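You operate a simulated robot arm through the tools that you are given. There is no shell and no other tool. Be economical: measure what you need, move in short steps, check, and stop when the job is done.

The job below is to be done with a simulated robot arm. You get a single attempt, and the scene is never put back.

TASK
Put the dark box on battery, with OUT 1 and OUT 3 on.
Fine: OUT 1 and OUT 2 off before the knob turns; OUT 2 stays off.

Only the result counts: the job must be done as asked and must still hold three seconds after the hand-in. Knocking over, shifting, dropping, spilling or breaking anything else fails it.

THE ROBOT
A 7-joint arm with a two-finger gripper, hanging from a carriage that runs on a rail from [-21, -2763] to [1, 117] (x, y) and turns from -269 to 419 degrees about z. Base frame: it is fixed where the carriage stands at the start and does not move with it; the origin is on the floor, on the carriage's upright axis, x ahead of it, y to its left, z up. Units: mm, degrees, N and s.
With the tool pointing down near the work surface it reaches from about 100 to 400 mm from the robot's upright axis, wherever it stands. Its first joint turns from -166.0 to 166.0 degrees. Places, roughly: dark box [700, 400, 600]; left outlet switch [500, 500, 500]; middle outlet switch [500, 400, 500]; right outlet switch [500, 300, 500]; source knob [500, 300, 700]; test key [500, 500, 600]. Payload 1.37 kg.
The TCP is the grasp point between the finger pads, 16 mm short of the fingertips. In the tool frame z runs along the fingers and y along their closing line. The gripper opens to 92 mm. The gripper's body begins 74 mm behind the TCP.
Orientation is that of the tool frame in the base frame, as a unit quaternion [x, y, z, w]. With the fingers straight down and closing along the base's y, the tool's x points along the base's -x, its y along +y and its z along -z.

THE INTERFACE
- The arm moves only by the tool apply_moves. Its argument "deltas" is a list of rows, each a list of 7 numbers: the shift along the tool's x, y, z in mm, then the turn, a rotation vector about the tool's x, y, z in degrees, then the finger opening in mm, from 0 to 92. In form: [[x, y, z, wx, wy, wz, jaw], ...]. A call has 1 to 10 rows; each row shifts and turns the commanded pose from where the row before left it, along the tool's axes as they then stand. Each row takes 0.2 s and may step no farther than 50 mm and 8.6 degrees from the row before; otherwise, or with a gripper value out of range, the whole call is refused. A pose out of reach is approached as far as the arm can. The call stops where the force on the tool passes 40 N (or 10 N more than at its start, if that is more) or the arm is blocked; 0.2 s more then pass. The fingers move at their own pace and stop on an object; they squeeze with about 24 N. The grip force told is the motor's: it shows also when the fingers shut on nothing. Time passes only in rows, and 0.2 s behind the last, so rows that do not move let the fingers close. The reply holds the time, the measured pose of the TCP, the force on the tool along the base axes, the opening and the grip force, in the units named above and with some noise, with the torque about the TCP (base axes, N m) and any sound that the robot's microphone picked up, and new pictures: "pictures" is both (left out), scene, wrist or none.
- Cameras (640 x 400 px; columns grow to the right, rows downward): "scene" is now at [229.6, 25.7, 1405.8]; the picture's right is [0.65, -0.76, 0.00], its down [-0.71, -0.61, -0.36] and it looks along [0.28, 0.24, -0.93] (base axes); focal length 249 px, centre (320, 200). "wrist" rides on the gripper at [71, 19, -111] in the tool frame; the picture's right is [-0.26, 0.97, 0.00], its down [-0.78, -0.21, -0.59] and it looks along [-0.57, -0.15, 0.81] (tool axes); focal length 280 px, centre (320, 200). There is no depth. A picture from a camera that has moved, and an enlarged one, comes with that camera's place and axes in the base frame and with its lens. The place of the scene camera against the robot may be out by one fixed shift of up to 18 mm in any direction.
- slide_trunk(by): slides the trunk up (or, below 0, down) by that many mm; the arm and the scene camera ride with it, the base frame stays. It gives what a move gives, with no picture.
- drive_base(legs): drives the robot by 1 to 6 legs, each [ahead, left, turn to the left] in mm, mm and degrees, along the robot's own axes; the way and the turn of a leg run together, so that a leg with both is an arc; at most 1500 mm and 180 degrees a leg. The arm and the cameras ride along, it lands a little off, and it stops where it bumps. It keeps to its track: a leg is cut to what the track allows. It gives what a move gives, and a new picture of the scene camera.
- turn_head(pan, tilt): turns the head with the scene camera to pan (to the left, within 155 degrees either way) and tilt (down, from -29 to 69), counted from straight ahead of the robot. It gives what a move gives, and a new picture of the scene camera.
- zoom(camera, box): a new picture of the part [left, top, right, bottom] of that camera's present view, enlarged. No time passes.
- close_job(): hands the job in; it is judged then, once.

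Go step by step. Nothing tells you exact positions but the pictures and the camera data: compare them with the known pose of the tool, close in by small moves and look again before you grip or let go. The budget is 120 turns and 260 pictures, counting those below and the enlarged ones. Unless the task says otherwise, let go and move clear before handing in, and close with one line.

The tools are called after "Emit:" by a JSON object that holds its "name" and its "arguments". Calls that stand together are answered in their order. apply_moves: Moves the arm, as the interface text tells. Its arguments: {"type":"object","properties":{"deltas":{"type":"array","items":{"type":"array","items":{"type":"number"}}},"pictures":{"type":"string","enum":["both","scene","wrist","none"]}},"required":["deltas"]} The other tools are called the same way: slide_trunk (by) slides the trunk up or down; drive_base (legs) drives the base; turn_head (pan, tilt) turns the head that bears the scene camera; zoom (camera, box) takes an enlarged picture of a part of a camera's view; close_job () hands the job in.

At the start:

```text
time_s: 0.0
ee_pos: [240.9, 176.3, 870.5]
orientation: [-0.001, 1.0, -0.001, 0.0]
force: [-0.2, -0.6, 0.4]
moment: [0.02, -0.02, 0.0]
width: 91.8
finger_force: 0.0
trunk travel left (down, up): [-225.0, 435.0]
robot x, y, heading: [-2.0, 2.6, -0.0]
head pan, tilt: [40.5, 68.8]
```

scene: 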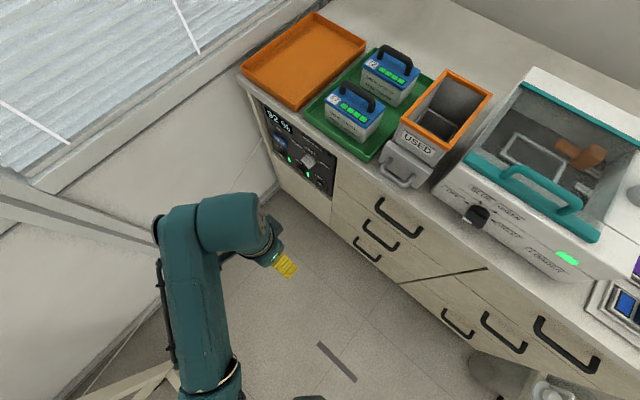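
wrist: 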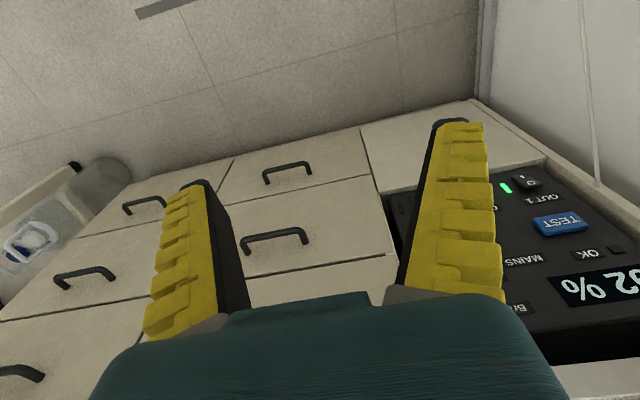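

I see the dark box set into the cabinet front at the left, with a display, test key, knob and switches. I'll look closer first.

Emit:
{"name": "zoom", "arguments": {"camera": "scene", "box": [230, 80, 350, 210]}}

Emit:
{"name": "zoom", "arguments": {"camera": "wrist", "box": [380, 100, 640, 370]}}

Emit:
{"name": "turn_head", "arguments": {"pan": 40, "tilt": 50}}

```text
3.08 times, centred on (290, 145) of scene
camera zoom: at [229.6, 25.7, 1405.8], right [0.65, -0.76, 0.0], down [-0.71, -0.61, -0.36], along [0.28, 0.24, -0.93], focal length 768 px, centre (412, 369)
```

zoom: 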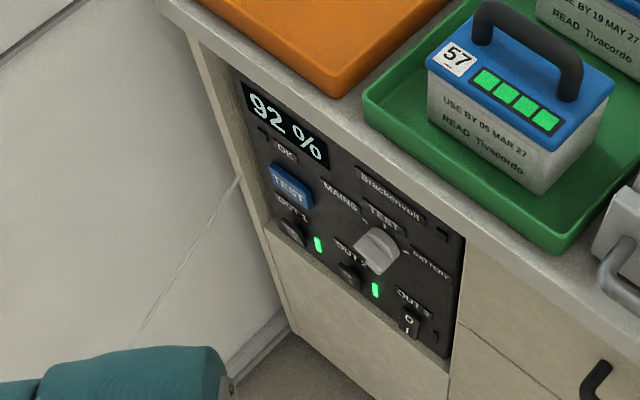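

```text
1.48 times, centred on (510, 235) of wrist
camera zoom: at [169.4, 195.7, 980.3], right [0.26, 0.97, 0.0], down [0.78, -0.21, 0.59], along [0.57, -0.15, -0.81], focal length 415 px, centre (38, 148)
```

zoom: 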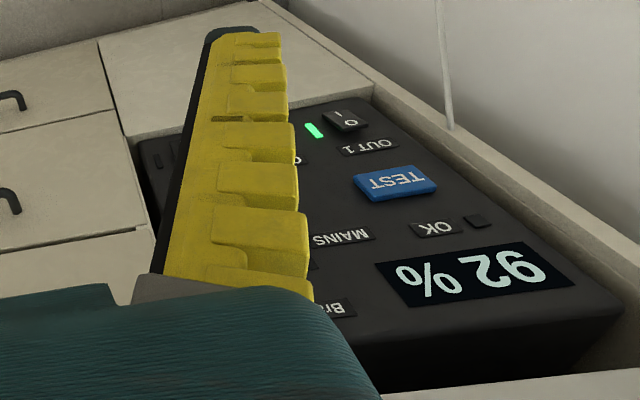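

```text
time_s: 0.8
ee_pos: [241.9, 177.1, 870.1]
orientation: [0.0, 1.0, 0.0, 0.0]
force: [-0.6, 0.5, 0.5]
moment: [-0.01, -0.02, -0.03]
width: 91.8
finger_force: 0.0
trunk travel left (down, up): [-225.0, 435.0]
robot x, y, heading: [0.8, -0.5, 0.2]
head pan, tilt: [40.0, 50.0]
camera scene: at [246.1, 38.9, 1427.7], right [0.64, -0.77, 0.0], down [-0.59, -0.49, -0.64], along [0.49, 0.41, -0.77], focal length 249 px, centre (320, 200)
```

scene: 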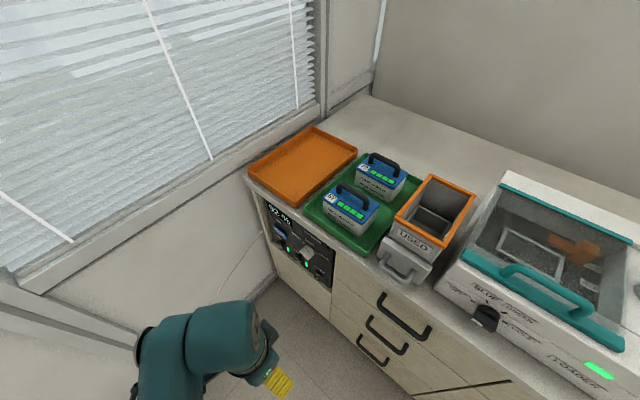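

OUT 1 and OUT 2 are lit and OUT 3 is dark; the panel front faces -x. I'll drive nearer along the rail.

Emit:
{"name": "drive_base", "arguments": {"legs": [[0, 112, 0]]}}

```text
time_s: 2.0
ee_pos: [242.1, 289.8, 870.3]
orientation: [-0.001, 1.0, 0.0, 0.0]
force: [0.0, 0.1, -0.3]
moment: [-0.01, -0.01, 0.0]
width: 91.9
finger_force: 0.1
trunk travel left (down, up): [-225.0, 435.0]
robot x, y, heading: [1.2, 112.4, -0.1]
head pan, tilt: [40.0, 50.0]
camera scene: at [246.9, 152.1, 1427.8], right [0.64, -0.76, 0.0], down [-0.59, -0.49, -0.64], along [0.49, 0.41, -0.77], focal length 249 px, centre (320, 200)
```

scene: 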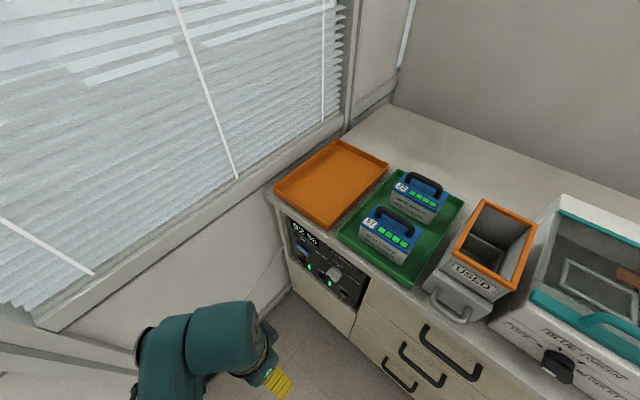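

Now turn the tool toward the panel (tool z to +x), fingers closing.

Emit:
{"name": "apply_moves", "arguments": {"deltas": [[0, 0, 0, 0, -8.5, 0, 0], [0, 0, 0, 0, -8.5, 0, 0], [0, 0, 0, 0, -8.5, 0, 0], [0, 0, 0, 0, -8.5, 0, 0], [0, 0, 0, 0, -8.5, 0, 0], [0, 0, 0, 0, -8.5, 0, 0], [0, 0, 0, 0, -8.5, 0, 0], [0, 0, 0, 0, -8.5, 0, 0], [0, 0, 0, 0, -8.5, 0, 0], [0, 0, 0, 0, -8.5, 0, 0]]}}

```text
time_s: 4.2
ee_pos: [240.7, 290.5, 870.1]
orientation: [-0.001, 0.737, 0.001, 0.676]
force: [0.2, 0.6, -0.2]
moment: [-0.01, 0.0, 0.01]
width: 0.4
finger_force: 23.9
trunk travel left (down, up): [-225.0, 435.0]
robot x, y, heading: [0.3, 113.7, 0.0]
head pan, tilt: [40.0, 50.0]
camera scene: at [246.8, 151.9, 1427.8], right [0.64, -0.76, 0.0], down [-0.59, -0.49, -0.64], along [0.49, 0.41, -0.77], focal length 249 px, centre (320, 200)
camera wrist: at [123.3, 308.7, 809.6], right [0.02, 0.97, 0.26], down [-0.52, -0.21, 0.83], along [0.85, -0.15, 0.5], focal length 280 px, centre (320, 200)
```

scene: 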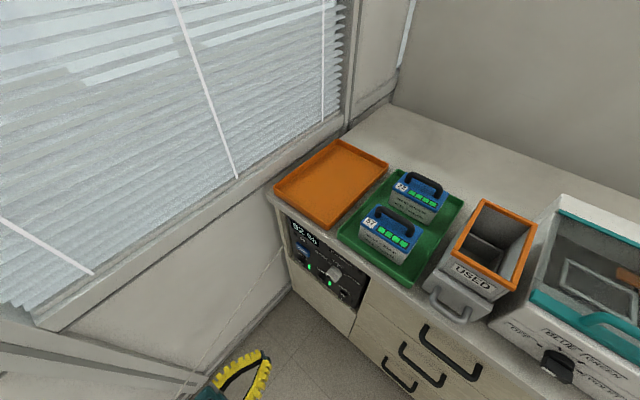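
wrist: 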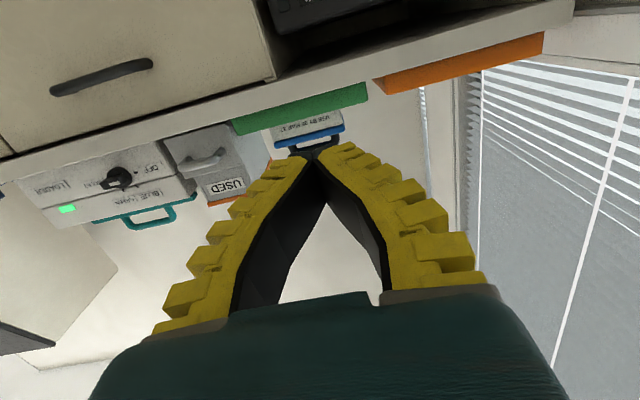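

Emit:
{"name": "slide_trunk", "arguments": {"by": -225}}

Emit:
{"name": "apply_moves", "arguments": {"deltas": [[0, 0, 0, 0, -5, 0, 0], [45, 0, 0, 0, 0, 0, 0], [45, 0, 0, 0, 0, 0, 0]]}}

```text
time_s: 6.6
ee_pos: [240.1, 290.6, 645.2]
orientation: [-0.002, 0.737, 0.001, 0.676]
force: [-0.1, 0.6, 0.0]
moment: [0.01, -0.01, 0.0]
width: 0.0
finger_force: 23.3
trunk travel left (down, up): [0.0, 660.0]
robot x, y, heading: [0.5, 113.0, -0.0]
head pan, tilt: [40.0, 50.0]
```

```text
time_s: 7.4
ee_pos: [237.5, 290.1, 555.8]
orientation: [-0.001, 0.707, 0.001, 0.707]
force: [0.9, -0.1, -0.5]
moment: [0.0, -0.02, -0.01]
width: 0.1
finger_force: 23.9
trunk travel left (down, up): [0.0, 660.0]
robot x, y, heading: [-1.4, 112.6, 0.1]
head pan, tilt: [40.0, 50.0]
camera scene: at [246.8, 152.1, 1202.8], right [0.64, -0.76, 0.0], down [-0.59, -0.49, -0.64], along [0.49, 0.41, -0.77], focal length 249 px, centre (320, 200)
camera wrist: at [125.6, 309.0, 484.5], right [0.0, 0.96, 0.26], down [-0.59, -0.21, 0.78], along [0.81, -0.15, 0.57], focal length 280 px, centre (320, 200)
```

scene: 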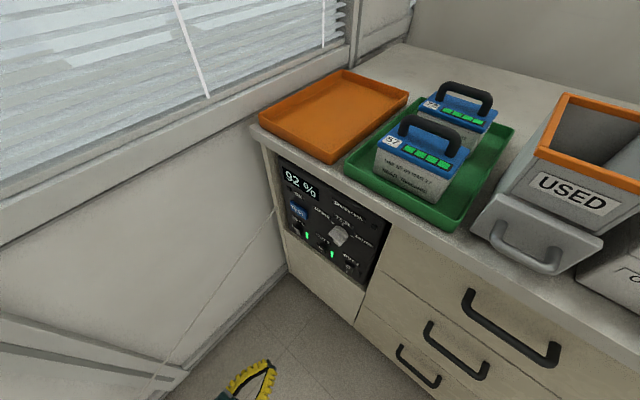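
wrist: 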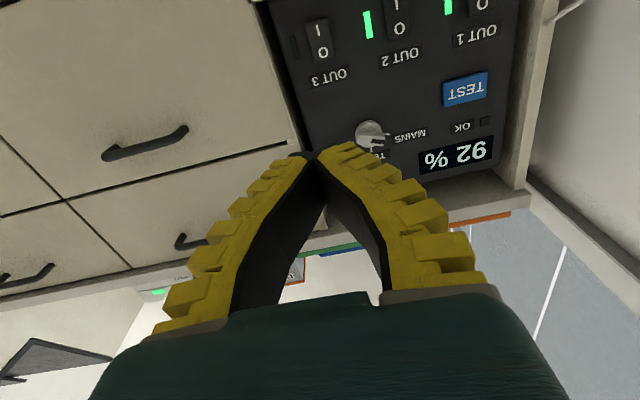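

Emit:
{"name": "zoom", "arguments": {"camera": "scene", "box": [265, 150, 405, 300]}}

Emit:
{"name": "zoom", "arguments": {"camera": "wrist", "box": [260, 0, 540, 200]}}

```text
2.67 times, centred on (335, 225) of scene
camera zoom: at [246.8, 152.1, 1202.8], right [0.64, -0.76, 0.0], down [-0.59, -0.49, -0.64], along [0.49, 0.41, -0.77], focal length 665 px, centre (280, 133)
```

zoom: 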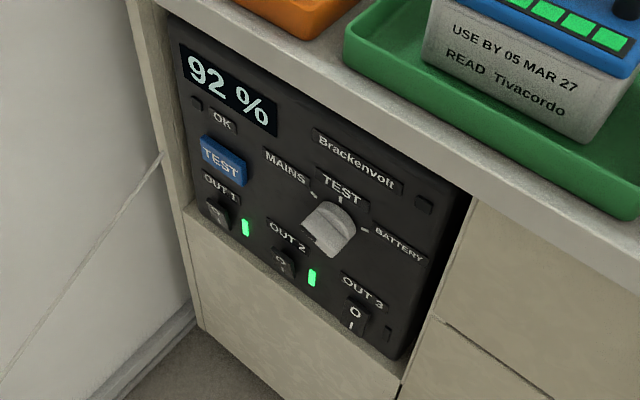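

```text
2.00 times, centred on (400, 100) of wrist
camera zoom: at [125.6, 309.0, 484.5], right [0.0, 0.96, 0.26], down [-0.59, -0.21, 0.78], along [0.81, -0.15, 0.57], focal length 561 px, centre (160, 400)
```

zoom: 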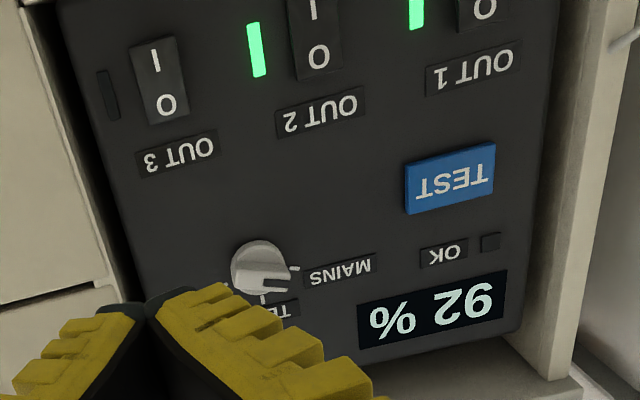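

Panel face is near x≈534, rockers near z≈530 at y≈298/395/493, knob near (515, 340, 658). I'll roll the tool 90° so the closed tips are flat (20 mm high) for pressing rocker halves.

Emit:
{"name": "apply_moves", "arguments": {"deltas": [[0, 0, 0, 0, 0, -8.5, 0], [0, 0, 0, 0, 0, -8.5, 0], [0, 0, 0, 0, 0, -8.5, 0], [0, 0, 0, 0, 0, -8.5, 0], [0, 0, 0, 0, 0, -8.5, 0], [0, 0, 0, 0, 0, -8.5, 0], [0, 0, 0, 0, 0, -8.5, 0], [0, 0, 0, 0, 0, -8.5, 0], [0, 0, 0, 0, 0, -8.5, 0], [0, 0, 0, 0, 0, -8.5, 0]], "pictures": "none"}}

Emit:
{"name": "apply_moves", "arguments": {"deltas": [[0, 0, 0, 0, 0, -5, 0], [-40, 0, 40, 0, 0, 0, 0], [-40, 0, 40, 0, 0, 0, 0], [-25, 0, 40, 0, 0, 0, 0]]}}

```text
time_s: 9.6
ee_pos: [240.5, 289.6, 555.9]
orientation: [-0.478, 0.52, -0.478, 0.521]
force: [-0.2, 0.1, 0.8]
moment: [0.03, 0.02, 0.01]
width: 0.0
finger_force: 23.9
trunk travel left (down, up): [0.0, 660.0]
robot x, y, heading: [-3.2, 113.4, -0.1]
head pan, tilt: [40.0, 50.0]
```

```text
refused: row 2 steps farther than a row can; nothing moved
```

Emit:
{"name": "apply_moves", "arguments": {"deltas": [[0, 0, 0, 0, 0, -5, 0], [-35, 0, 35, 0, 0, 0, 0], [-35, 0, 35, 0, 0, 0, 0], [-35, 0, 35, 0, 0, 0, 0]]}}

```text
time_s: 10.6
ee_pos: [345.5, 396.7, 553.3]
orientation: [-0.5, 0.5, -0.499, 0.501]
force: [0.7, 0.3, -0.5]
moment: [-0.03, 0.0, -0.06]
width: 0.0
finger_force: 23.2
trunk travel left (down, up): [0.0, 660.0]
robot x, y, heading: [-0.6, 109.8, 0.0]
head pan, tilt: [40.0, 50.0]
camera scene: at [247.9, 153.3, 1203.1], right [0.64, -0.76, 0.0], down [-0.59, -0.49, -0.64], along [0.49, 0.42, -0.76], focal length 249 px, centre (320, 200)
camera wrist: at [235.4, 325.3, 533.9], right [0.0, 0.26, -0.96], down [-0.59, 0.78, 0.21], along [0.81, 0.57, 0.16], focal length 280 px, centre (320, 200)
```

scene: 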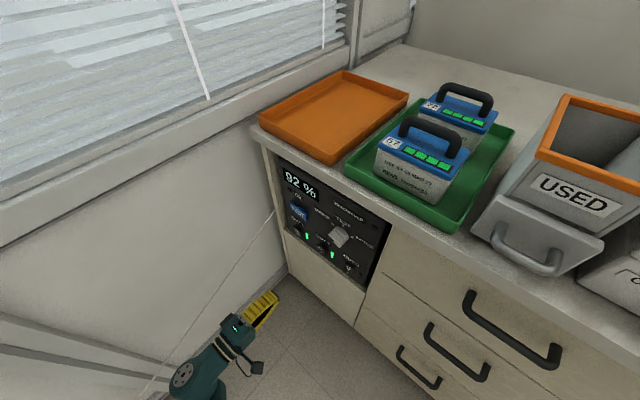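
wrist: 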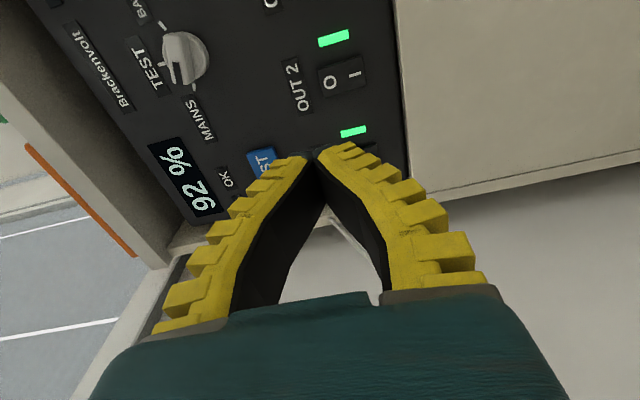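

Emit:
{"name": "zoom", "arguments": {"camera": "wrist", "box": [120, 0, 420, 188]}}

```text
2.13 times, centred on (270, 94) of wrist
camera zoom: at [235.4, 325.3, 533.9], right [0.0, 0.26, -0.96], down [-0.59, 0.78, 0.21], along [0.81, 0.57, 0.16], focal length 597 px, centre (426, 426)
```

zoom: 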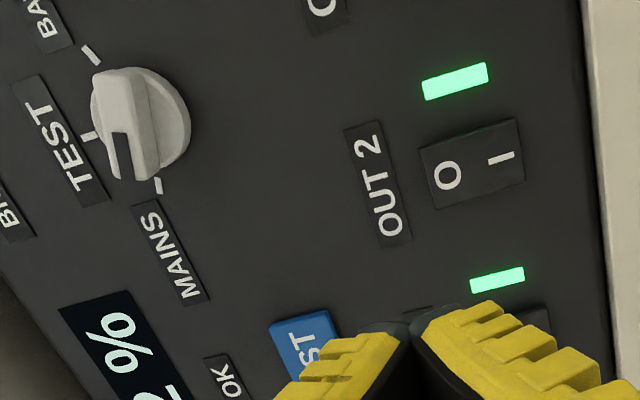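

OUT 2's rocker centre is about (≈535–555, 395, 531), 0-half at z≈546. Moving up close to its 0 half.

Emit:
{"name": "apply_moves", "arguments": {"deltas": [[1.7, 7, 40, 0, 0, 0, 0], [0, 0, 45, 0, 0, 0, 0], [0, 0, 45, 0, 0, 0, 0]]}}

```text
time_s: 11.4
ee_pos: [477.0, 394.7, 550.5]
orientation: [-0.5, 0.499, -0.499, 0.501]
force: [0.6, 1.1, -0.3]
moment: [0.01, 0.01, -0.02]
width: 0.0
finger_force: 24.0
trunk travel left (down, up): [0.0, 660.0]
robot x, y, heading: [-2.5, 115.7, 0.1]
head pan, tilt: [40.0, 50.0]
camera scene: at [248.3, 152.4, 1203.2], right [0.64, -0.76, 0.0], down [-0.58, -0.49, -0.64], along [0.49, 0.41, -0.77], focal length 249 px, centre (320, 200)
camera wrist: at [365.1, 322.0, 530.4], right [0.0, 0.26, -0.96], down [-0.59, 0.78, 0.21], along [0.81, 0.57, 0.16], focal length 280 px, centre (320, 200)
```

scene: 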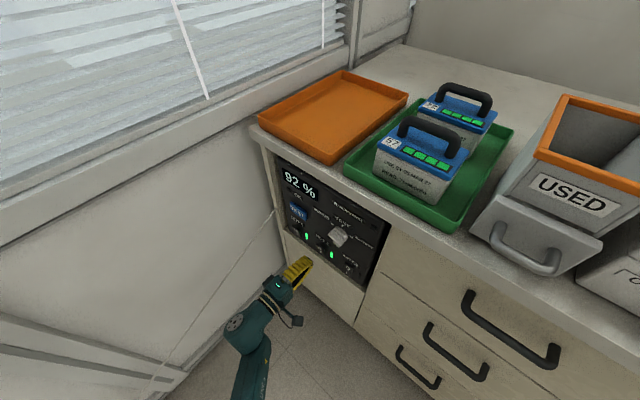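
wrist: 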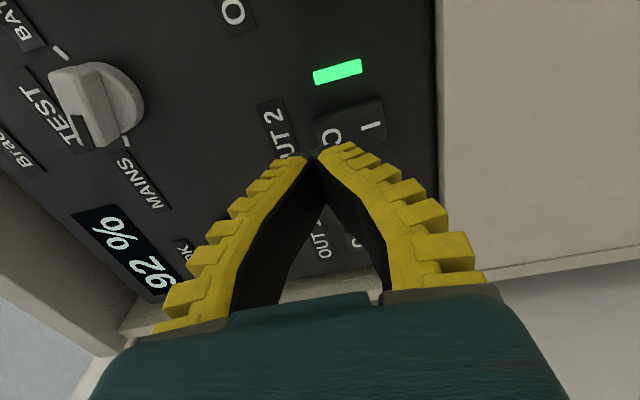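

Emit:
{"name": "apply_moves", "arguments": {"deltas": [[-3, 4, 15, 0, 0, 0, 0], [0, 0, 10, 0, 0, 0, 0], [0, 0, 6, 0, 0, 0, 0], [0, 0, 4, 0, 0, 0, 0], [0, 0, 4, 0, 0, 0, 0]]}}

```text
time_s: 12.6
ee_pos: [514.9, 397.2, 546.6]
orientation: [0.5, -0.499, 0.501, -0.5]
force: [-0.1, -0.4, 0.9]
moment: [0.0, 0.01, 0.01]
width: 0.0
finger_force: 23.7
trunk travel left (down, up): [0.0, 660.0]
robot x, y, heading: [-1.9, 111.2, 0.1]
head pan, tilt: [40.0, 50.0]
camera scene: at [247.2, 152.0, 1202.8], right [0.64, -0.76, 0.0], down [-0.59, -0.49, -0.64], along [0.49, 0.41, -0.77], focal length 249 px, centre (320, 200)
camera wrist: at [403.6, 326.1, 526.0], right [0.0, 0.26, -0.97], down [-0.59, 0.78, 0.21], along [0.81, 0.57, 0.15], focal length 280 px, centre (320, 200)
```

scene: 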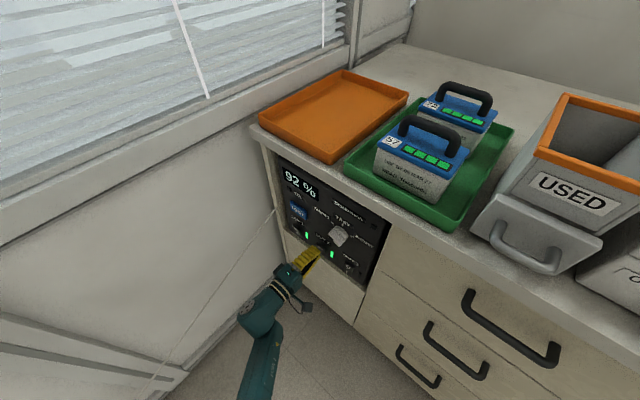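
wrist: 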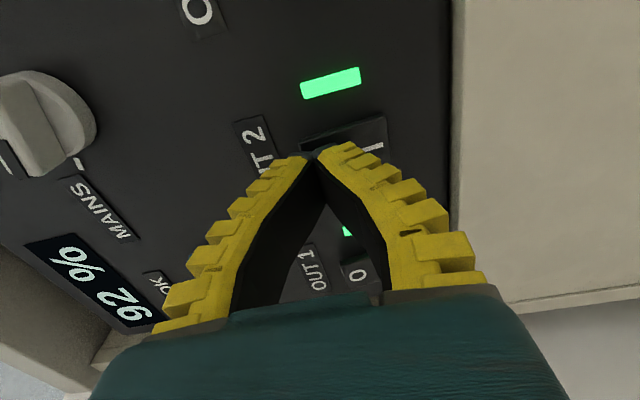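

Emit:
{"name": "apply_moves", "arguments": {"deltas": [[0, 0, 4, 0, 0, 0, 0], [0, 0, 3, 0, 0, 0, 0], [0, 0, 3, 0, 0, 0, 0], [0, 0, 3, 0, 0, 0, 0]], "pictures": "wrist"}}

```text
time_s: 13.6
ee_pos: [528.0, 396.9, 545.1]
orientation: [-0.5, 0.499, -0.5, 0.501]
force: [-0.7, 1.6, 0.7]
moment: [-0.02, -0.02, 0.02]
width: 0.0
finger_force: 24.4
trunk travel left (down, up): [0.0, 660.0]
robot x, y, heading: [4.5, 115.9, 0.4]
head pan, tilt: [40.0, 50.0]
camera wrist: at [416.4, 325.6, 524.9], right [0.0, 0.26, -0.97], down [-0.59, 0.78, 0.21], along [0.81, 0.57, 0.15], focal length 280 px, centre (320, 200)
```

wrist: 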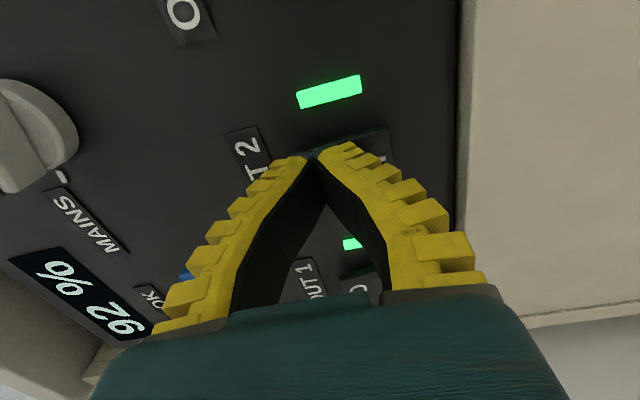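

Emit:
{"name": "apply_moves", "arguments": {"deltas": [[0, 0, 3, 0, 0, 0, 0], [0, 0, 3, 0, 0, 0, 0], [0, 0, 3, 0, 0, 0, 0]], "pictures": "wrist"}}

```text
time_s: 14.4
ee_pos: [531.6, 398.0, 542.0]
orientation: [0.501, -0.5, 0.499, -0.5]
force: [-17.5, -2.6, 8.7]
moment: [-0.12, 0.11, -0.15]
width: 0.1
finger_force: 23.8
trunk travel left (down, up): [0.0, 660.0]
robot x, y, heading: [2.6, 114.0, 0.1]
head pan, tilt: [40.0, 50.0]
camera wrist: at [420.0, 325.5, 523.6], right [0.0, 0.26, -0.97], down [-0.59, 0.78, 0.21], along [0.81, 0.57, 0.15], focal length 280 px, centre (320, 200)
```

wrist: 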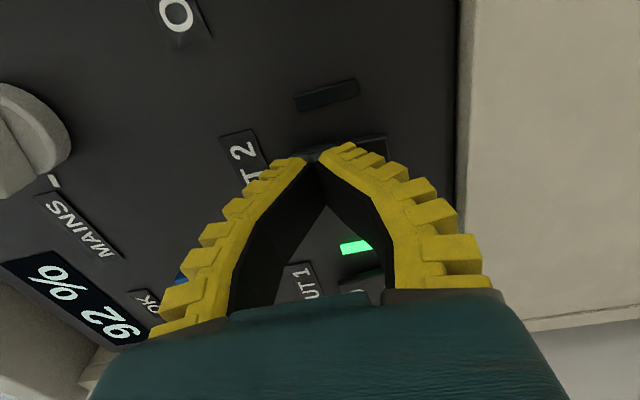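

OUT 2 is off. Backing off and moving left to OUT 1.

Emit:
{"name": "apply_moves", "arguments": {"deltas": [[0, 0, -30, 0, 0, 0, 0], [0, 0, -30, 0, 0, 0, 0], [-45, 0, 0, 0, 0, 0, 0], [-45, 0, 0, 0, 0, 0, 0]]}}

```text
time_s: 15.4
ee_pos: [472.3, 485.5, 551.0]
orientation: [-0.499, 0.5, -0.499, 0.502]
force: [-1.2, 0.7, -0.5]
moment: [0.02, -0.03, -0.02]
width: 0.0
finger_force: 24.4
out of reach, approached as far as the arm can: row 4
trunk travel left (down, up): [0.0, 660.0]
robot x, y, heading: [-0.8, 111.0, 0.4]
head pan, tilt: [40.0, 50.0]
camera scene: at [247.2, 153.2, 1203.0], right [0.64, -0.76, 0.0], down [-0.59, -0.49, -0.64], along [0.49, 0.41, -0.77], focal length 249 px, centre (320, 200)
camera wrist: at [361.2, 414.7, 529.3], right [0.0, 0.27, -0.96], down [-0.59, 0.78, 0.21], along [0.81, 0.57, 0.16], focal length 280 px, centre (320, 200)
```

scene: 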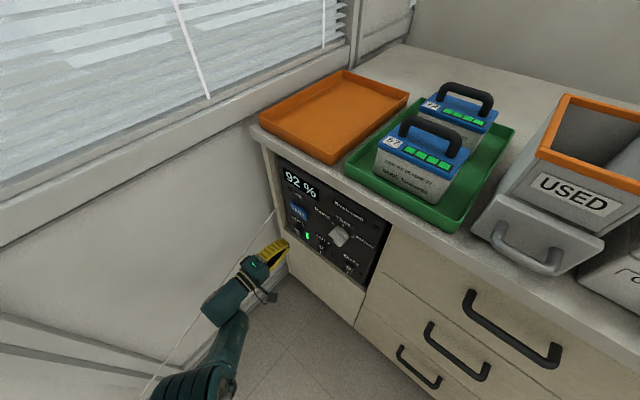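
wrist: 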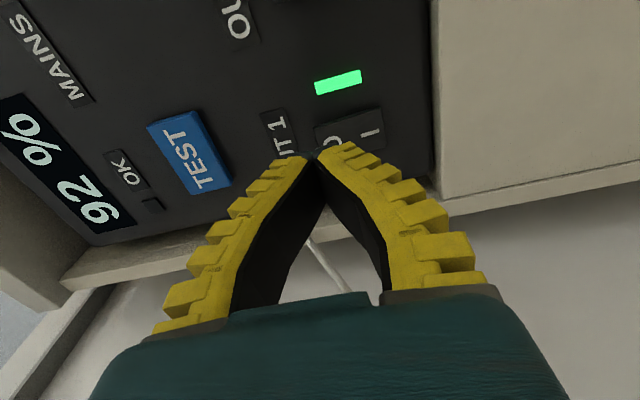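

The reach limit is here with this pose. I'll look at the arm's own posture to see how best to gain reach.

Emit:
{"name": "turn_head", "arguments": {"pan": 100, "tilt": 65}}

```text
time_s: 16.7
ee_pos: [470.4, 482.5, 545.1]
orientation: [0.502, -0.499, 0.5, -0.499]
force: [0.0, -0.1, -1.0]
moment: [-0.03, 0.01, -0.01]
width: 0.0
finger_force: 23.6
trunk travel left (down, up): [0.0, 660.0]
robot x, y, heading: [-1.3, 110.3, 0.1]
head pan, tilt: [100.0, 65.0]
camera scene: at [177.4, 162.1, 1184.6], right [0.98, 0.17, 0.0], down [0.16, -0.89, -0.42], along [-0.07, 0.42, -0.91], focal length 249 px, centre (320, 200)
```

scene: 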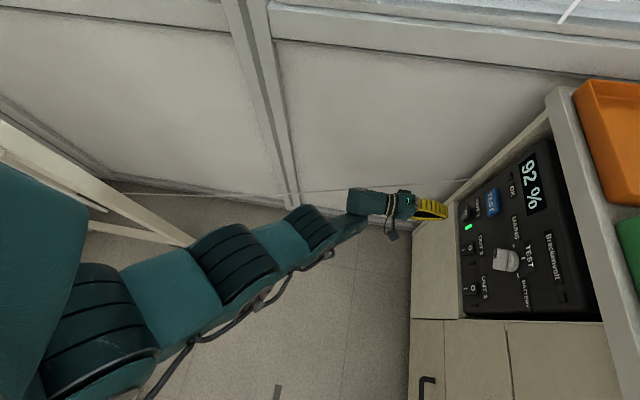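

The arm is nearly stretched because the shoulder is high; yawing the tool left and pitching it down ~20° will gain the reach needed.

Emit:
{"name": "apply_moves", "arguments": {"deltas": [[0, 0, -5, 0, -6.7, 0, 0], [0, 0, 0, 0, -6.7, 0, 0], [0, 0, 0, 0, -6.6, 0, 0], [0, 0, 0, -6.7, 0, 0, 0], [0, 0, 0, -6.7, 0, 0, 0], [0, 0, 0, -6.6, 0, 0, 0]], "pictures": "wrist"}}

Emit:
{"name": "turn_head", "arguments": {"pan": 45, "tilt": 45}}

```text
time_s: 18.1
ee_pos: [504.3, 525.1, 496.4]
orientation: [0.672, -0.469, 0.329, -0.47]
force: [-0.1, -0.5, 0.1]
moment: [0.01, -0.03, -0.01]
width: 0.2
finger_force: 24.4
out of reach, approached as far as the arm can: row 1, 2, 3, 4, 5, 6
trunk travel left (down, up): [0.0, 660.0]
robot x, y, heading: [-0.7, 113.6, 0.3]
head pan, tilt: [100.0, 65.0]
camera wrist: at [424.0, 420.2, 516.4], right [-0.4, 0.13, -0.91], down [-0.72, 0.57, 0.4], along [0.57, 0.81, -0.13], focal length 280 px, centre (320, 200)
```

wrist: 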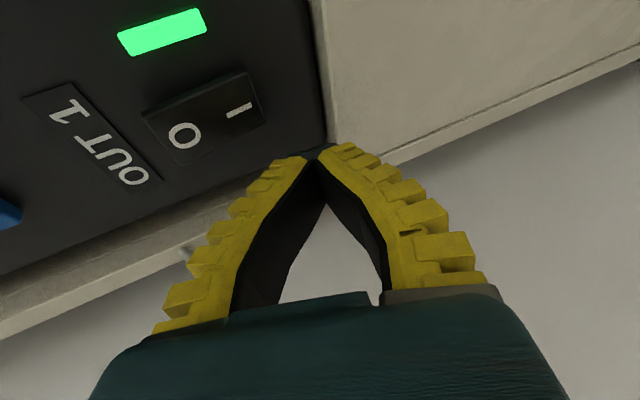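

```text
time_s: 19.4
ee_pos: [503.4, 524.1, 495.4]
orientation: [0.671, -0.47, 0.329, -0.47]
force: [0.0, -0.7, 0.6]
moment: [-0.01, 0.0, -0.01]
width: 0.2
finger_force: 24.5
trunk travel left (down, up): [0.0, 660.0]
robot x, y, heading: [1.5, 112.6, 0.0]
head pan, tilt: [45.0, 45.0]
camera scene: at [245.3, 159.9, 1209.6], right [0.71, -0.71, 0.0], down [-0.5, -0.5, -0.71], along [0.5, 0.5, -0.71], focal length 249 px, centre (320, 200)
```

scene: 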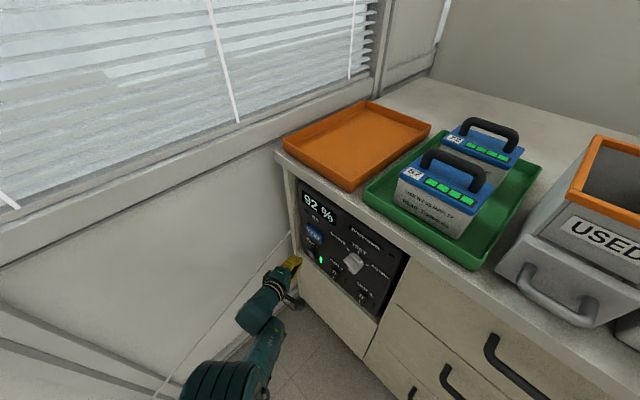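

Emit:
{"name": "apply_moves", "arguments": {"deltas": [[0, 0, 0, 0, 0, 0, 0], [0, 0, 0, 0, 0, 0, 0]], "pictures": "none"}}

```text
time_s: 19.9
ee_pos: [504.2, 523.8, 496.6]
orientation: [0.671, -0.469, 0.329, -0.47]
force: [-0.1, 0.0, 0.5]
moment: [-0.02, 0.02, 0.03]
width: 0.0
finger_force: 23.7
trunk travel left (down, up): [0.0, 660.0]
robot x, y, heading: [-0.1, 111.9, 0.3]
head pan, tilt: [45.0, 45.0]
```

Emit:
{"name": "apply_moves", "arguments": {"deltas": [[0, 0, -30, 0, 0, 0, 0], [0, 0, -30, 0, 0, 0, 0]], "pictures": "none"}}

```text
time_s: 20.6
ee_pos: [473.0, 536.0, 483.2]
orientation: [0.672, -0.469, 0.328, -0.47]
force: [0.9, 0.2, 0.5]
moment: [0.02, 0.01, 0.0]
width: 0.1
finger_force: 23.8
out of reach, approached as far as the arm can: row 1, 2
trunk travel left (down, up): [0.0, 660.0]
robot x, y, heading: [4.1, 112.3, -0.1]
head pan, tilt: [45.0, 45.0]
```

Emit:
{"name": "apply_moves", "arguments": {"deltas": [[18, -16, -38, 0, 0, 0, 0], [18, -16, -38, 0, 0, 0, 0]], "pictures": "none"}}

```text
time_s: 21.1
ee_pos: [436.7, 481.5, 540.4]
orientation: [0.671, -0.469, 0.328, -0.472]
force: [2.4, 2.1, 6.2]
moment: [-0.32, 0.62, -0.15]
width: 0.2
finger_force: 23.9
trunk travel left (down, up): [0.0, 660.0]
robot x, y, heading: [2.1, 111.9, 0.0]
head pan, tilt: [45.0, 45.0]
```

Emit:
{"name": "apply_moves", "arguments": {"deltas": [[0, 0, 0, 0, 0, 0, 0], [4.3, -13, 26.5, 0, 0, 0, 0], [4.3, -13, 26.5, 0, 0, 0, 0]]}}

```text
time_s: 21.9
ee_pos: [490.1, 491.8, 542.9]
orientation: [0.672, -0.47, 0.329, -0.469]
force: [0.6, 0.4, -0.2]
moment: [0.0, 0.03, -0.03]
width: 0.1
finger_force: 24.0
trunk travel left (down, up): [0.0, 660.0]
robot x, y, heading: [4.5, 112.4, 0.1]
head pan, tilt: [45.0, 45.0]
camera scene: at [246.0, 159.9, 1209.8], right [0.71, -0.71, 0.0], down [-0.5, -0.5, -0.71], along [0.5, 0.5, -0.71], focal length 249 px, centre (320, 200)
camera wrist: at [410.1, 387.0, 563.6], right [-0.4, 0.13, -0.91], down [-0.72, 0.57, 0.4], along [0.57, 0.81, -0.13], focal length 280 px, centre (320, 200)
```

scene: 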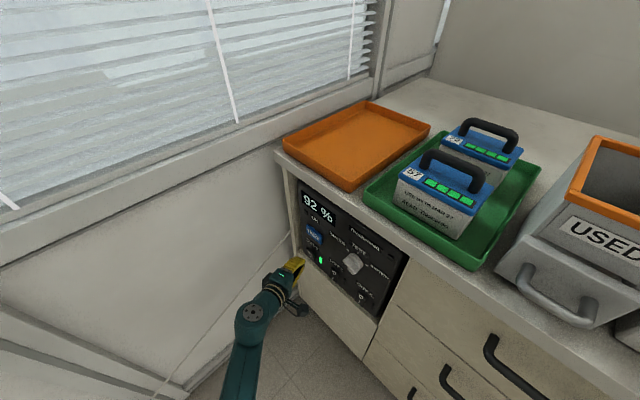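
wrist: 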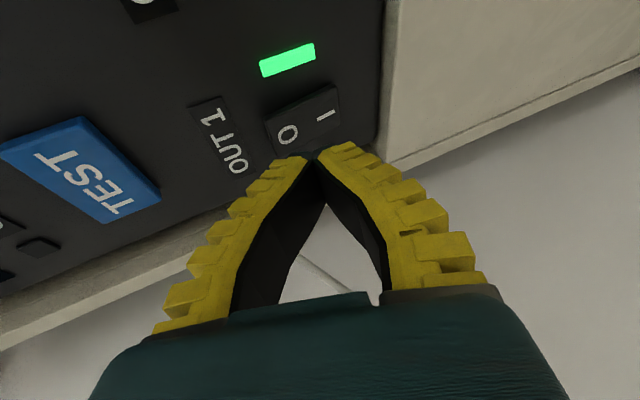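

Emit:
{"name": "apply_moves", "arguments": {"deltas": [[2.5, -5.8, 11.6, 0, 0, 0, 0], [2.5, -5.8, 11.6, 0, 0, 0, 0], [1.37, -1.28, 3.53, 0, 0, 0, 0], [1.37, -1.28, 3.53, 0, 0, 0, 0]], "pictures": "wrist"}}

```text
time_s: 22.9
ee_pos: [522.1, 497.1, 547.1]
orientation: [0.672, -0.469, 0.329, -0.469]
force: [0.1, 0.5, -0.2]
moment: [-0.01, 0.01, 0.01]
width: 0.1
finger_force: 24.2
trunk travel left (down, up): [0.0, 660.0]
robot x, y, heading: [-1.3, 113.1, 0.3]
head pan, tilt: [45.0, 45.0]
camera wrist: at [442.2, 392.4, 566.9], right [-0.4, 0.13, -0.91], down [-0.72, 0.57, 0.4], along [0.57, 0.81, -0.13], focal length 280 px, centre (320, 200)
```

wrist: 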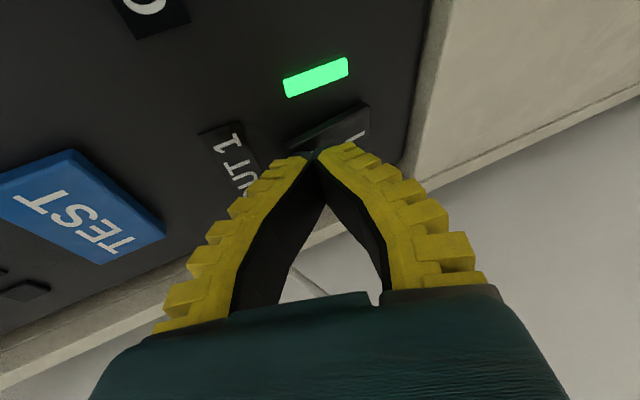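

Emit:
{"name": "apply_moves", "arguments": {"deltas": [[1.37, -1.28, 3.53, 0, 0, 0, 0], [1.37, -1.28, 3.53, 0, 0, 0, 0], [1.03, -0.96, 2.65, 0, 0, 0, 0]], "pictures": "wrist"}}

```text
time_s: 23.8
ee_pos: [528.4, 495.9, 547.9]
orientation: [0.672, -0.469, 0.328, -0.469]
force: [-12.8, 1.6, 4.2]
moment: [0.06, -0.11, -0.09]
width: 0.1
finger_force: 23.8
trunk travel left (down, up): [0.0, 660.0]
robot x, y, heading: [2.2, 113.4, -0.1]
head pan, tilt: [45.0, 45.0]
camera wrist: at [449.4, 391.6, 566.9], right [-0.4, 0.13, -0.91], down [-0.72, 0.57, 0.4], along [0.56, 0.81, -0.13], focal length 280 px, centre (320, 200)
```

wrist: 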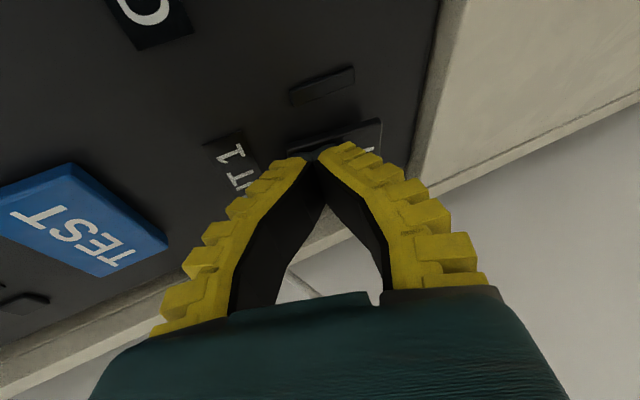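

Both OUT 1 and OUT 2 are off. Backing off, straightening the tool, and moving toward the knob at about (≈520, 338, 674); it must turn ≈130° clockwise from MAINS to BATTERY.

Emit:
{"name": "apply_moves", "arguments": {"deltas": [[-10.2, 9.6, -26.5, 0, 0, 0, 0], [-10.2, 9.6, -26.5, 0, 0, 0, 0], [-10.2, 9.6, -26.5, 0, 0, 0, 0], [46, 5.8, -15.9, 0, 0, 0, 0], [46, 5.8, -15.9, 0, 0, 0, 0], [0, 0, 0, 6.7, 0, 0, 30], [0, 0, 0, 6.7, 0, 0, 50], [0, 0, 0, 6.6, 0, 0, 50]], "pictures": "none"}}

Emit:
{"name": "apply_moves", "arguments": {"deltas": [[0, 0, 0, 0, 6.7, 0, 50], [0, 0, 0, 0, 6.7, 0, 50], [0, 0, 0, 0, 6.6, 0, 50], [0, -40, 0, 0, 0, 0, 50], [0, -40, 0, 0, 0, 0, 50], [20, -40, 0, 0, 0, 0, 50]]}}

```text
time_s: 25.6
ee_pos: [444.5, 396.0, 548.3]
orientation: [-0.579, 0.406, -0.405, 0.58]
force: [-0.6, -0.4, -0.2]
moment: [0.0, 0.02, -0.01]
width: 52.5
finger_force: 2.0
trunk travel left (down, up): [0.0, 660.0]
robot x, y, heading: [1.9, 114.4, -0.0]
head pan, tilt: [45.0, 45.0]
```

```text
time_s: 26.9
ee_pos: [443.8, 377.3, 668.7]
orientation: [0.501, -0.499, 0.5, -0.5]
force: [-0.8, -0.8, 0.6]
moment: [0.02, -0.02, 0.03]
width: 53.1
finger_force: 1.9
trunk travel left (down, up): [0.0, 660.0]
robot x, y, heading: [-0.2, 112.7, -0.1]
head pan, tilt: [45.0, 45.0]
camera scene: at [245.2, 159.0, 1209.5], right [0.71, -0.71, 0.0], down [-0.5, -0.5, -0.71], along [0.5, 0.5, -0.71], focal length 249 px, centre (320, 200)
camera wrist: at [332.4, 306.3, 649.4], right [0.0, 0.26, -0.97], down [-0.59, 0.78, 0.21], along [0.81, 0.57, 0.15], focal length 280 px, centre (320, 200)
```

scene: 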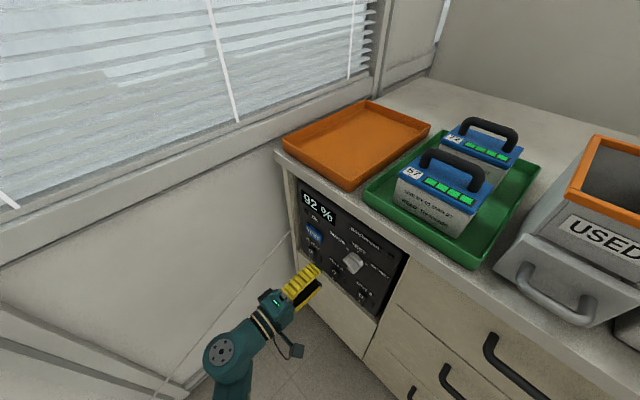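
wrist: 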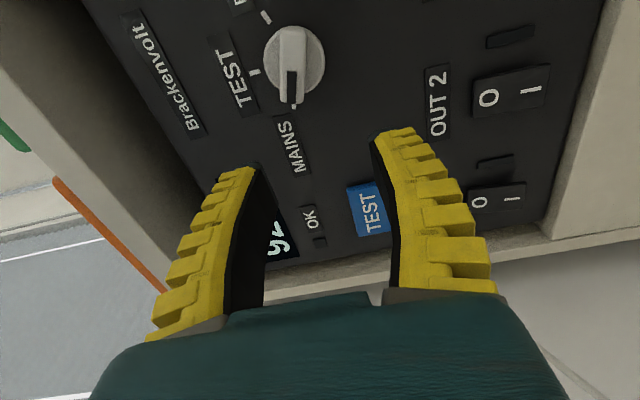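

Emit:
{"name": "zoom", "arguments": {"camera": "wrist", "box": [210, 0, 370, 100]}}

```text
4.00 times, centred on (290, 50) of wrist
camera zoom: at [332.4, 306.3, 649.4], right [0.0, 0.26, -0.97], down [-0.59, 0.78, 0.21], along [0.81, 0.57, 0.15], focal length 1122 px, centre (440, 800)
```

zoom: 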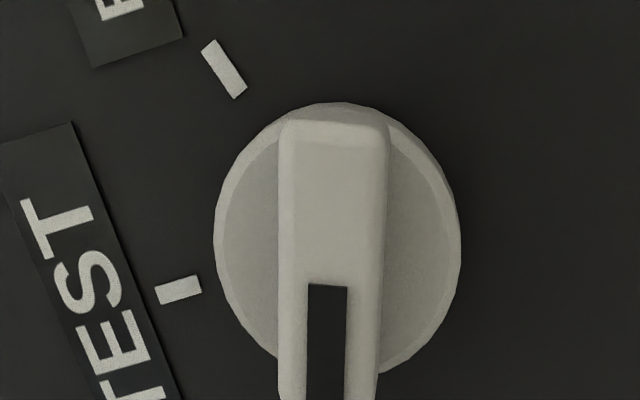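

Emit:
{"name": "apply_moves", "arguments": {"deltas": [[41, -5, 0, 0, 0, 0, 50], [0, 0, 0, 0, 0, 7, 50], [0, 0, 0, 0, 0, 7, 50], [0, 0, 0, 0, 0, 6, 50], [0, 0, 20, 0, 0, 0, 50]]}}

```text
time_s: 28.1
ee_pos: [464.9, 339.0, 673.2]
orientation: [-0.406, 0.579, -0.405, 0.58]
force: [0.6, -0.9, 0.0]
moment: [0.02, 0.01, 0.0]
width: 52.6
finger_force: 2.5
trunk travel left (down, up): [0.0, 660.0]
robot x, y, heading: [0.2, 112.7, -0.1]
head pan, tilt: [45.0, 45.0]
camera scene: at [245.9, 160.0, 1209.8], right [0.71, -0.71, 0.0], down [-0.5, -0.5, -0.71], along [0.5, 0.5, -0.71], focal length 249 px, centre (320, 200)
camera wrist: at [353.6, 277.8, 631.1], right [0.0, 0.58, -0.82], down [-0.59, 0.66, 0.47], along [0.81, 0.48, 0.34], focal length 280 px, centre (320, 200)
```

scene: 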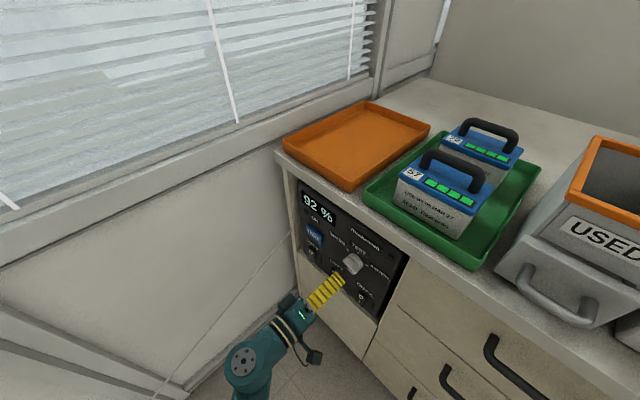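
wrist: 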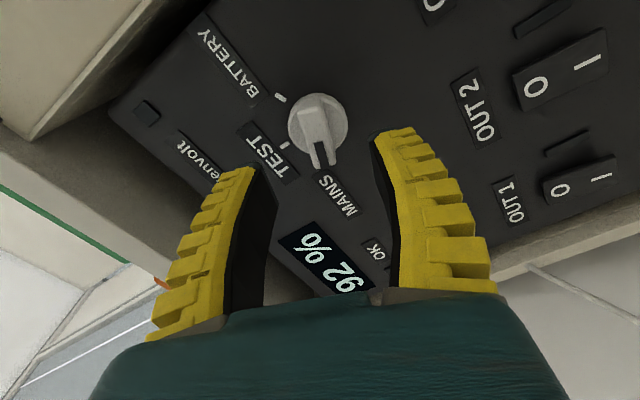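

Emit:
{"name": "zoom", "arguments": {"camera": "wrist", "box": [240, 70, 400, 190]}}

```text
3.33 times, centred on (320, 130) of wrist
camera zoom: at [353.6, 277.8, 631.1], right [0.0, 0.58, -0.82], down [-0.59, 0.66, 0.47], along [0.81, 0.48, 0.34], focal length 935 px, centre (320, 433)
```

zoom: 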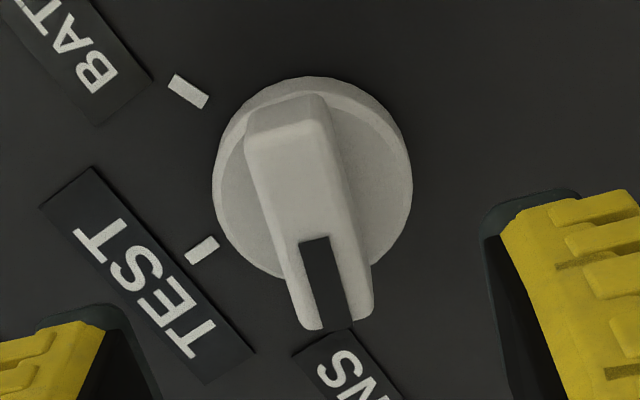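

The bar knob is ~14 mm wide, 20° off horizontal, aligned with my gripper. Advancing over it.

Emit:
{"name": "apply_moves", "arguments": {"deltas": [[1.4, -1.9, 25, 0, 0, 0, 50], [0, 0, 10, 0, 0, 0, 50], [0, 0, 8, 0, 0, 0, 50], [0, 0, 5, 0, 0, 0, 50]]}}

```text
time_s: 29.1
ee_pos: [511.0, 335.6, 676.0]
orientation: [-0.406, 0.579, -0.405, 0.579]
force: [0.2, -0.4, 0.3]
moment: [0.01, -0.01, -0.03]
width: 52.8
finger_force: 2.2
trunk travel left (down, up): [0.0, 660.0]
robot x, y, heading: [3.1, 111.0, 0.1]
head pan, tilt: [45.0, 45.0]
camera scene: at [245.2, 159.9, 1209.6], right [0.71, -0.71, 0.0], down [-0.5, -0.5, -0.71], along [0.5, 0.5, -0.71], focal length 249 px, centre (320, 200)
camera wrist: at [399.3, 274.8, 632.7], right [0.0, 0.58, -0.82], down [-0.59, 0.66, 0.47], along [0.81, 0.48, 0.34], focal length 280 px, centre (320, 200)
```

scene: 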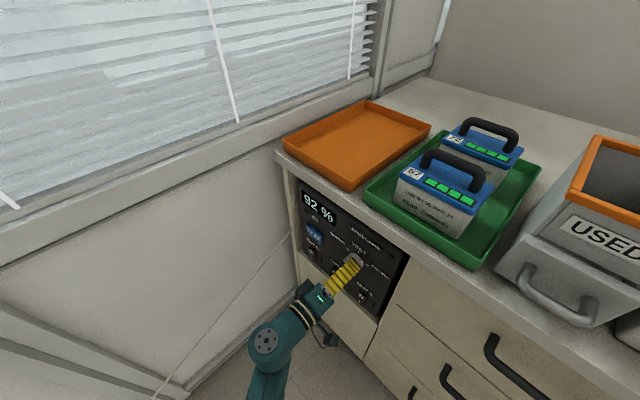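
wrist: 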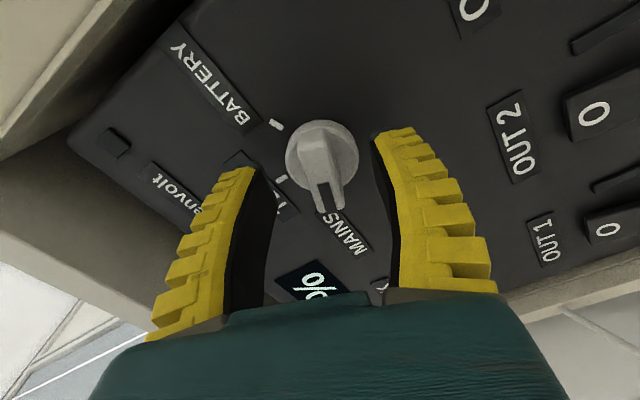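

Emit:
{"name": "apply_moves", "arguments": {"deltas": [[0, 0, 5, 0, 0, 0, 50], [0, 0, 0, 0, 0, 0, 5], [0, 0, 0, 0, 0, 0, 5], [0, 0, 0, 0, 0, 0, 5]]}}

```text
time_s: 30.1
ee_pos: [514.8, 335.9, 674.2]
orientation: [-0.407, 0.579, -0.404, 0.579]
force: [-7.0, 1.1, 1.2]
moment: [0.0, -0.08, 0.06]
width: 7.9
finger_force: 27.4
trunk travel left (down, up): [0.0, 660.0]
robot x, y, heading: [1.1, 114.4, 0.2]
head pan, tilt: [45.0, 45.0]
camera scene: at [244.4, 160.0, 1209.4], right [0.71, -0.71, 0.0], down [-0.5, -0.5, -0.71], along [0.5, 0.5, -0.71], focal length 249 px, centre (320, 200)
camera wrist: at [403.5, 275.3, 632.3], right [0.0, 0.58, -0.82], down [-0.59, 0.66, 0.47], along [0.81, 0.48, 0.34], focal length 280 px, centre (320, 200)
```

scene: 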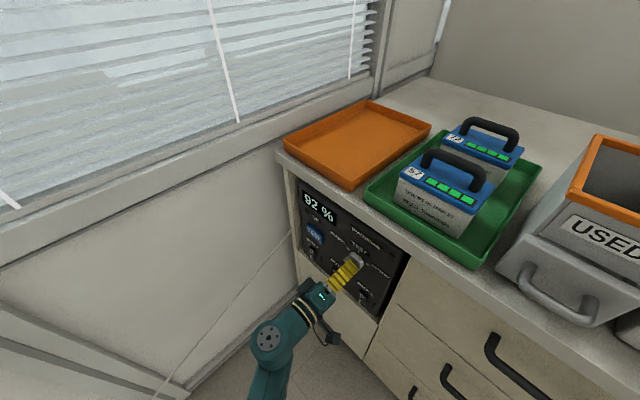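
wrist: 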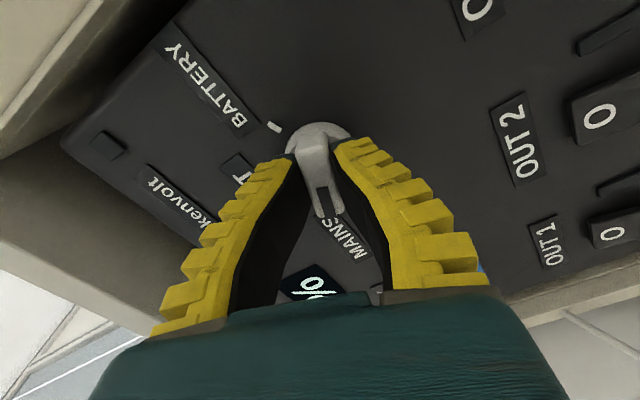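

Gripped the bar. Turning clockwise in small steps.

Emit:
{"name": "apply_moves", "arguments": {"deltas": [[0, 0, 0, 0, 0, 7, 5], [0, 0, 0, 0, 0, 7, 5], [0, 0, 0, 0, 0, 7, 5], [0, 0, 0, 0, 0, 7, 5]], "pictures": "wrist"}}

```text
time_s: 31.1
ee_pos: [515.7, 336.1, 673.2]
orientation: [-0.253, 0.661, -0.252, 0.66]
force: [-6.4, 5.2, -0.8]
moment: [-0.08, -0.36, 0.4]
width: 7.7
finger_force: 28.0
trunk travel left (down, up): [0.0, 660.0]
robot x, y, heading: [0.9, 113.4, 0.2]
head pan, tilt: [45.0, 45.0]
camera wrist: at [403.4, 302.8, 608.1], right [0.0, 0.89, -0.45], down [-0.59, 0.36, 0.72], along [0.81, 0.27, 0.52], focal length 280 px, centre (320, 200)
```

wrist: 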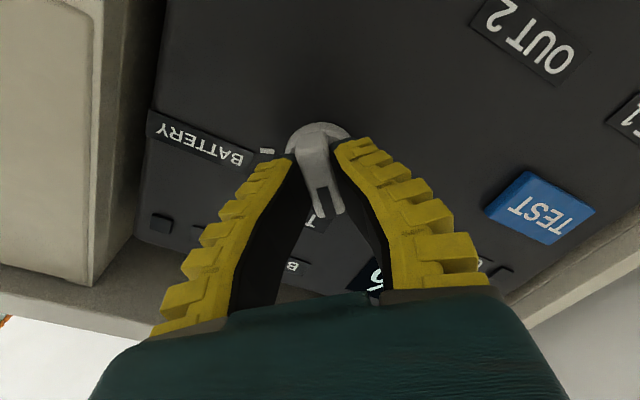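

Emit:
{"name": "apply_moves", "arguments": {"deltas": [[0, 0, 0, 0, 0, 7, 5], [0, 0, 0, 0, 0, 7, 5], [0, 0, 0, 0, 0, 7, 5], [0, 0, 0, 0, 0, 7, 5], [0, 0, 0, 0, 0, 7, 5], [0, 0, 0, 0, 0, 7, 5], [0, 0, 0, 0, 0, 7, 5], [0, 0, 0, 0, 0, 7, 5], [0, 0, 0, 0, 0, 7, 5], [0, 0, 0, 0, 0, 7, 5]]}}

```text
time_s: 33.4
ee_pos: [515.5, 338.7, 674.3]
orientation: [0.171, 0.687, 0.173, 0.684]
force: [-3.6, 17.8, -15.8]
moment: [0.0, 0.05, 0.1]
width: 6.8
finger_force: 27.6
trunk travel left (down, up): [0.0, 660.0]
robot x, y, heading: [0.0, 112.0, 0.3]
head pan, tilt: [45.0, 45.0]
camera scene: at [243.8, 162.9, 1209.4], right [0.71, -0.71, 0.0], down [-0.5, -0.5, -0.71], along [0.5, 0.5, -0.71], focal length 249 px, centre (320, 200)
camera wrist: at [402.9, 389.0, 620.1], right [0.0, 0.73, 0.69], down [-0.58, -0.56, 0.59], along [0.81, -0.4, 0.43], focal length 280 px, centre (320, 200)
```

scene: 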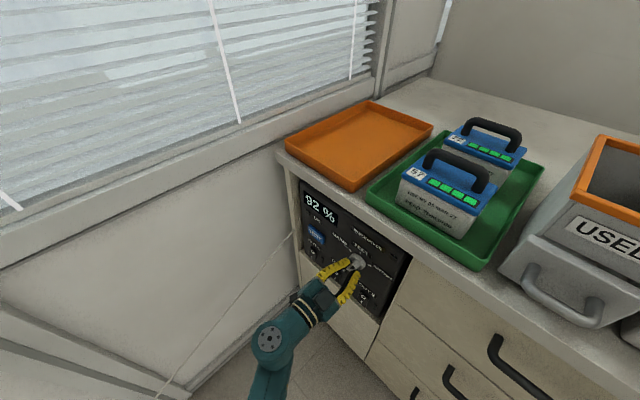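
wrist: 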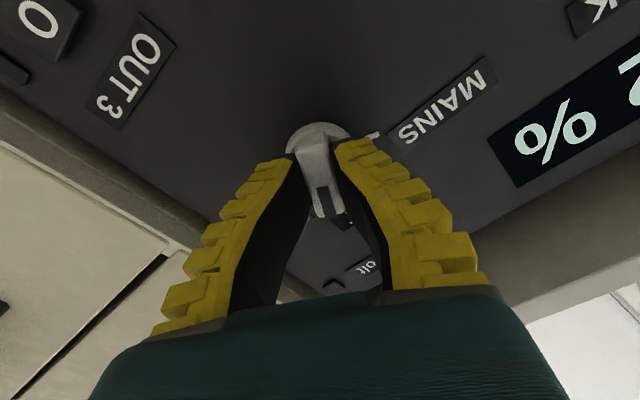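

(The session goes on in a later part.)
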